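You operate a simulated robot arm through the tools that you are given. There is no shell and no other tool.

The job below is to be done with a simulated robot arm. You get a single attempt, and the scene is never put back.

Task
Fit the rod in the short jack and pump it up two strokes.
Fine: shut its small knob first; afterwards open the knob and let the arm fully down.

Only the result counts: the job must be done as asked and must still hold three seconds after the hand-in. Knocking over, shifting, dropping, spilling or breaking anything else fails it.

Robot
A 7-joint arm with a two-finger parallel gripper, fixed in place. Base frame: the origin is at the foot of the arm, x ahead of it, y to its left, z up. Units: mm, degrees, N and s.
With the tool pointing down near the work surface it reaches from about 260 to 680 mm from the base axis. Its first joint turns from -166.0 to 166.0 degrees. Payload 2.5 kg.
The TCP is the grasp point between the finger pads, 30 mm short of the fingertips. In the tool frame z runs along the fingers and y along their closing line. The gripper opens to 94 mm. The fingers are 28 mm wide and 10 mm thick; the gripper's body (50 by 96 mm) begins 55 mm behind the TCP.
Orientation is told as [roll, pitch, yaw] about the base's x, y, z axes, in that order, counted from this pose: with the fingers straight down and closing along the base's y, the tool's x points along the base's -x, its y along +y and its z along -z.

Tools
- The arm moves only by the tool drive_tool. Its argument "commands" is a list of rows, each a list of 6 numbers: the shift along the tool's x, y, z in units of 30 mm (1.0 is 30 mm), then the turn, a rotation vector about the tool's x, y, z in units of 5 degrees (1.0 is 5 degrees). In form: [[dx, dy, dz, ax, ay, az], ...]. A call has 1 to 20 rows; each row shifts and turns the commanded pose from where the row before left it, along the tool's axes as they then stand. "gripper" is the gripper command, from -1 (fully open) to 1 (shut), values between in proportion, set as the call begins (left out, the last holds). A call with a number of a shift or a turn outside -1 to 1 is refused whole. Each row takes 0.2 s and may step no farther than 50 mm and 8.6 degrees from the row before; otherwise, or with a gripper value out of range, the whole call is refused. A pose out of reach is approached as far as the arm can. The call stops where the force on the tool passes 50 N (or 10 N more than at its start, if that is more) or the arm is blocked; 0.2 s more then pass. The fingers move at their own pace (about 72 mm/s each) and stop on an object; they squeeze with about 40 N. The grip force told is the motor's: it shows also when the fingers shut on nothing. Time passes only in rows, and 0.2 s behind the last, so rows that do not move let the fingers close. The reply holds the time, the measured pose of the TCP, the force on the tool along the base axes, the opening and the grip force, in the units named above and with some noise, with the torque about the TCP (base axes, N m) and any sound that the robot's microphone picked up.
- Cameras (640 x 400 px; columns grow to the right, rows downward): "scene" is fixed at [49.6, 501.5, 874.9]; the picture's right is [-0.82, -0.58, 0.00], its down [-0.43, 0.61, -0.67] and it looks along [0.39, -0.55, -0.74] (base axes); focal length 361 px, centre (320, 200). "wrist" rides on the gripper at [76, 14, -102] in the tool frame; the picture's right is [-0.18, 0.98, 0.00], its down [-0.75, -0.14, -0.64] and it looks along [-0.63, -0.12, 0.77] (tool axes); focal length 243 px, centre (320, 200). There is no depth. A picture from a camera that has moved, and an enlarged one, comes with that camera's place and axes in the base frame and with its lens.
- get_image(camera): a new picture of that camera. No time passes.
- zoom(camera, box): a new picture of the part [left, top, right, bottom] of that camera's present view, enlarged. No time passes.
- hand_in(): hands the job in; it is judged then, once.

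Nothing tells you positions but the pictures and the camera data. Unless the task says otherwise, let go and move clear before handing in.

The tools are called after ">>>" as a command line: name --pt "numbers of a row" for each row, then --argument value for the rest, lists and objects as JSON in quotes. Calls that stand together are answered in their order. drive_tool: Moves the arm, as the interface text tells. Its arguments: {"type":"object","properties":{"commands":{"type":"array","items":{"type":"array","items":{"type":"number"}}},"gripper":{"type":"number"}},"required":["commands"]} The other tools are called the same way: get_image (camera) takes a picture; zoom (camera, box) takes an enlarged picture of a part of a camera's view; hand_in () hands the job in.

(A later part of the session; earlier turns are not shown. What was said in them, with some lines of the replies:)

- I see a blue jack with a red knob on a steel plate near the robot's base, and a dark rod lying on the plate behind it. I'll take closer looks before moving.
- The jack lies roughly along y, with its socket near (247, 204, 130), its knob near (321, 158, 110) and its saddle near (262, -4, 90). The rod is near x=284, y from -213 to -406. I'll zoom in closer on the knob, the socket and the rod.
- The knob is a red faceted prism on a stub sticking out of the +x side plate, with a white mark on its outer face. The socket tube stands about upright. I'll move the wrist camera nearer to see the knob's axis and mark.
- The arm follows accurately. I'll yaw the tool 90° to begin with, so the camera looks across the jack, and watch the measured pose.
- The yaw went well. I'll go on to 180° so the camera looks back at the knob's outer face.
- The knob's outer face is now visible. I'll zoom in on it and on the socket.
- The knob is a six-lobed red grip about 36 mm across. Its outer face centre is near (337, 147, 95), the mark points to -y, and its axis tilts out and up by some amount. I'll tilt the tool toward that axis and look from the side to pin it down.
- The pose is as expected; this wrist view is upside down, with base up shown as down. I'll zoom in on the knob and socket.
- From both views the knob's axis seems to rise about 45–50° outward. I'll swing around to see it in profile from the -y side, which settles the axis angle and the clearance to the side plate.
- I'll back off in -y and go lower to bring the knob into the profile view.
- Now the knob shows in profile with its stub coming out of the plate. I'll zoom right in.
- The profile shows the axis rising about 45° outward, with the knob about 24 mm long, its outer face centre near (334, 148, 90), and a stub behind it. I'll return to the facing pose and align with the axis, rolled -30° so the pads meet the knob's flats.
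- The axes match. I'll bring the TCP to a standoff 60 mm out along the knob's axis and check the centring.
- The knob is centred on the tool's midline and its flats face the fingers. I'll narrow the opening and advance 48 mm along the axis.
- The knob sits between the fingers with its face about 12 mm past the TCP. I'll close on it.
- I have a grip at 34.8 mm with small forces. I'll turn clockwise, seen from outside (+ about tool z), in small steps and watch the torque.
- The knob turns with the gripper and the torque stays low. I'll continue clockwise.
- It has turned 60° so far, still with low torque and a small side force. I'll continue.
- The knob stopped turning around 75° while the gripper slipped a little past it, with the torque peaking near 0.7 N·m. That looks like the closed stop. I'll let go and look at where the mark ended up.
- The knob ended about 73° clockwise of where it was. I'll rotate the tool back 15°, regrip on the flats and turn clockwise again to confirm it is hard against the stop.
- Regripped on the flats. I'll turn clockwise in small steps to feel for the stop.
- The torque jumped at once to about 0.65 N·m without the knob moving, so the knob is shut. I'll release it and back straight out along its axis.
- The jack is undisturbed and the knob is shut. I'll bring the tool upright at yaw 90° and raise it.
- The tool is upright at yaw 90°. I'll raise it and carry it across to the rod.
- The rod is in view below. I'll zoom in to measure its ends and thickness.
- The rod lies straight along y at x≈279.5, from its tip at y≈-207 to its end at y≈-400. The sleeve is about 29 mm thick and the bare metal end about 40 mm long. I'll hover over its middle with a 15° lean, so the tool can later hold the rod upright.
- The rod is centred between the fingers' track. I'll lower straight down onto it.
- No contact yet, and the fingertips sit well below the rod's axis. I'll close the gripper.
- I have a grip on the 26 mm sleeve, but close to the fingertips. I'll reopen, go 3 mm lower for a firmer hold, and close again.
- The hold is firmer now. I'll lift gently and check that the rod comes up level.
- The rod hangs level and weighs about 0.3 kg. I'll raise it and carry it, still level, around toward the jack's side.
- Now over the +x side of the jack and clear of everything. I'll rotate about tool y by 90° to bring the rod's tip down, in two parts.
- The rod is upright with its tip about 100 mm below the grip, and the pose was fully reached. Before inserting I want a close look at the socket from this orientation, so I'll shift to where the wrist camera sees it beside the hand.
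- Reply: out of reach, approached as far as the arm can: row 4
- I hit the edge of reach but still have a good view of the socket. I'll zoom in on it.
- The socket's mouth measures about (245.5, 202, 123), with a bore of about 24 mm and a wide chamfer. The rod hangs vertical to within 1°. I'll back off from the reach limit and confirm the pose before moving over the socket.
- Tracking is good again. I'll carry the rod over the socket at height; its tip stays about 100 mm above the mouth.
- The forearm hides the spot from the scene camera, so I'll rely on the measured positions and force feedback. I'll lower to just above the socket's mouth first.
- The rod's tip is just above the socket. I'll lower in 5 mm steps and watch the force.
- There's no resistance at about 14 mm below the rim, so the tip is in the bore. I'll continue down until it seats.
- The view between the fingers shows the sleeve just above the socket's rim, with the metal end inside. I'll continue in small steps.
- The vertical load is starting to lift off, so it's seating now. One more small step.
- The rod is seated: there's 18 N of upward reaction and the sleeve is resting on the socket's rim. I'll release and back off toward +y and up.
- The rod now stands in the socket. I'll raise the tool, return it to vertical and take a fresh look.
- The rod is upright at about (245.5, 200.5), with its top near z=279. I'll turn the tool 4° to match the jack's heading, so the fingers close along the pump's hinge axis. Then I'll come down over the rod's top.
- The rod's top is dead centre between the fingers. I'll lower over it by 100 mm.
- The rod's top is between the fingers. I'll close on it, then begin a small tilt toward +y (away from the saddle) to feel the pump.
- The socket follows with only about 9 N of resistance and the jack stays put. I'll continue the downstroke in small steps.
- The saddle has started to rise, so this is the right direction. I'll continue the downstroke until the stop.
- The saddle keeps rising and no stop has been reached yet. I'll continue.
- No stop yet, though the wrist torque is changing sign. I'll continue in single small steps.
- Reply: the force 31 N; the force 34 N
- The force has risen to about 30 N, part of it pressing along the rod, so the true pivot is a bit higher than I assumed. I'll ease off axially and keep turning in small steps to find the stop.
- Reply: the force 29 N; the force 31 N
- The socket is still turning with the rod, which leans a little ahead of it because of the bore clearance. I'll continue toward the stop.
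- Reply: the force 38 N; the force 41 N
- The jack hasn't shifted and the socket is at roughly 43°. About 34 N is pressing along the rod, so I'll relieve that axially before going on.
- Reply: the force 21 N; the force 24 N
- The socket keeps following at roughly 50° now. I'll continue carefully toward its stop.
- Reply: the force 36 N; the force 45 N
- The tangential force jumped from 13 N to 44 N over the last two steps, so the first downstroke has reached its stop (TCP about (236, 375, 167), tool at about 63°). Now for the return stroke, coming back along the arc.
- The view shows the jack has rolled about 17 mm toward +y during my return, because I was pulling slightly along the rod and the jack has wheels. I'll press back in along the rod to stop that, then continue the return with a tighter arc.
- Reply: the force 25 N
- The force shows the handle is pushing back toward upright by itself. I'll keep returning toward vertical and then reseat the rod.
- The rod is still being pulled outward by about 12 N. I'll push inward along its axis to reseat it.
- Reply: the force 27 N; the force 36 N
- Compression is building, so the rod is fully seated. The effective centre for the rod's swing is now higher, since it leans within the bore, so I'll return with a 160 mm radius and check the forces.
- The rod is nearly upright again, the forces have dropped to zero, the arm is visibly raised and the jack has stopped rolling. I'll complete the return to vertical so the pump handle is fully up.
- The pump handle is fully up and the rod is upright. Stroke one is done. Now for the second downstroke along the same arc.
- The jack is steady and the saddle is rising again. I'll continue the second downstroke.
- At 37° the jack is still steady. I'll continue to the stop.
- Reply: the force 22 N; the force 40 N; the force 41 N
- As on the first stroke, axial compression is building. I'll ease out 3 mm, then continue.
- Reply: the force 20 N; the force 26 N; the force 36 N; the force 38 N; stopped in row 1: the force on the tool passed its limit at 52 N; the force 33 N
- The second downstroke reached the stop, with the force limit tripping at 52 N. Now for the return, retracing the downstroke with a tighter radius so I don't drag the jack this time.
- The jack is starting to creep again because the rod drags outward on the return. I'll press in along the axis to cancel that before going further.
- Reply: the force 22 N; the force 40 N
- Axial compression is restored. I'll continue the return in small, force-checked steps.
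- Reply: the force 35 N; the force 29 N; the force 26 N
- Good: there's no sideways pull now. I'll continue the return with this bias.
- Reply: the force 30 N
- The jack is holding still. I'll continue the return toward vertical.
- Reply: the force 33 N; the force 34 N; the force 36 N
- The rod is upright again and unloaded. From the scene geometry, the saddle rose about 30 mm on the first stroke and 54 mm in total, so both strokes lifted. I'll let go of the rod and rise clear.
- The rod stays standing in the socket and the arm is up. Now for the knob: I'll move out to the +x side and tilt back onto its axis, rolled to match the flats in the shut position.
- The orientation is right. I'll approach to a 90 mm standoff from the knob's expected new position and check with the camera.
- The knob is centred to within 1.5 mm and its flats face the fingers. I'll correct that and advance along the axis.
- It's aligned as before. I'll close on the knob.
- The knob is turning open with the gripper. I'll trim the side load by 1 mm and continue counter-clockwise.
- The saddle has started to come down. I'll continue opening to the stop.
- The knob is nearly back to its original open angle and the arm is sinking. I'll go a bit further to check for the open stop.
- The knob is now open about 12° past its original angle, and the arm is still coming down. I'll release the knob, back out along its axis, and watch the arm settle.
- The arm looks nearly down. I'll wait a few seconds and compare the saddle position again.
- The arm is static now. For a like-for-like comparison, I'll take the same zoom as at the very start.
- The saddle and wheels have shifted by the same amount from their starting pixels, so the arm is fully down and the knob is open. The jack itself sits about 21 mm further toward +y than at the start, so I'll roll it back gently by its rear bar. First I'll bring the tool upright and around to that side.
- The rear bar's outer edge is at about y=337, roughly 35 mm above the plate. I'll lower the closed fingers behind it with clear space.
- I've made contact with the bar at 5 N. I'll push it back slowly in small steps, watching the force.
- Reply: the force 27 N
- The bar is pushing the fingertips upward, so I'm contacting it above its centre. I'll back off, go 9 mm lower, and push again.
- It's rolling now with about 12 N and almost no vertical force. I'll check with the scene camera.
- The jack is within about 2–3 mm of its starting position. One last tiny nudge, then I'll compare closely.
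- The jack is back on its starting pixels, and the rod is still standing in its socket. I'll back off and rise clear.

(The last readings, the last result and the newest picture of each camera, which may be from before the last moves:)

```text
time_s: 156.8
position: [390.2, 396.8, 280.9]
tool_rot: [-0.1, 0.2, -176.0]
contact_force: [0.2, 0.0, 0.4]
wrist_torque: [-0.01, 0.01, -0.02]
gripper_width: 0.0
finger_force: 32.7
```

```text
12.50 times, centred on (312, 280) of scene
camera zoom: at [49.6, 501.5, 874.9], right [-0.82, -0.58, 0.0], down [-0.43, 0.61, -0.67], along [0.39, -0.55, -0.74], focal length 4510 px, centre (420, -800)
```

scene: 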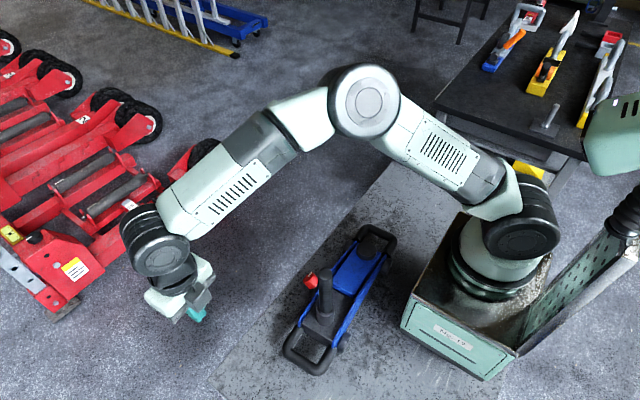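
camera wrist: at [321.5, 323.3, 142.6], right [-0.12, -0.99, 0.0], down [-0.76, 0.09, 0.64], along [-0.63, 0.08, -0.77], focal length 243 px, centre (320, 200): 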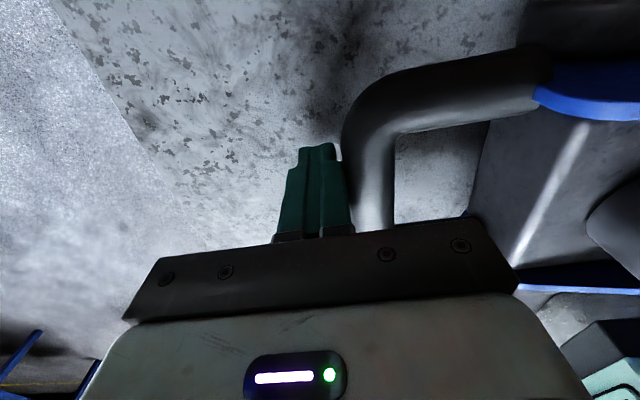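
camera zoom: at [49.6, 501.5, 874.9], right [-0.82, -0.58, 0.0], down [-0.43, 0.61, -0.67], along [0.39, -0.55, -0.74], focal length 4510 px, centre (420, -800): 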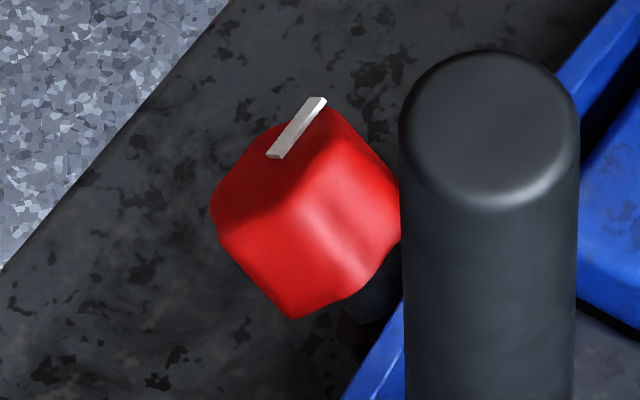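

Everything checks out. The rod is seated in the socket, both strokes are done, the knob is open slightly past its starting angle, the arm is fully down, the jack is back in place and the gripper is clear. I'm handing in.

>>> hand_in

```text
The job is handed in.
```

I've handed the job in. The rod is fitted in the short jack, which got two full pump strokes. I shut the knob first, then opened it afterwards, and the arm is fully down.

- **Knob:** it closed after about 73° of clockwise turn, and a second try confirmed it was hard against its stop. It now sits open about 12° past where it started.
- **Strokes:** both downstrokes reached the pump's stop. By my camera estimates, the saddle rose about 30 mm after the first and 54 mm in total.
- **Jack moved and put back:** the jack rolled about 21 mm on its wheels during the return strokes. I pushed it back by its rear bar to within about 2 mm of where it started, judging by the pictures.

At the end the rod was standing seated in its socket, the saddle was back at its starting height, and the gripper was empty and clear. I touched nothing but the jack and the rod.
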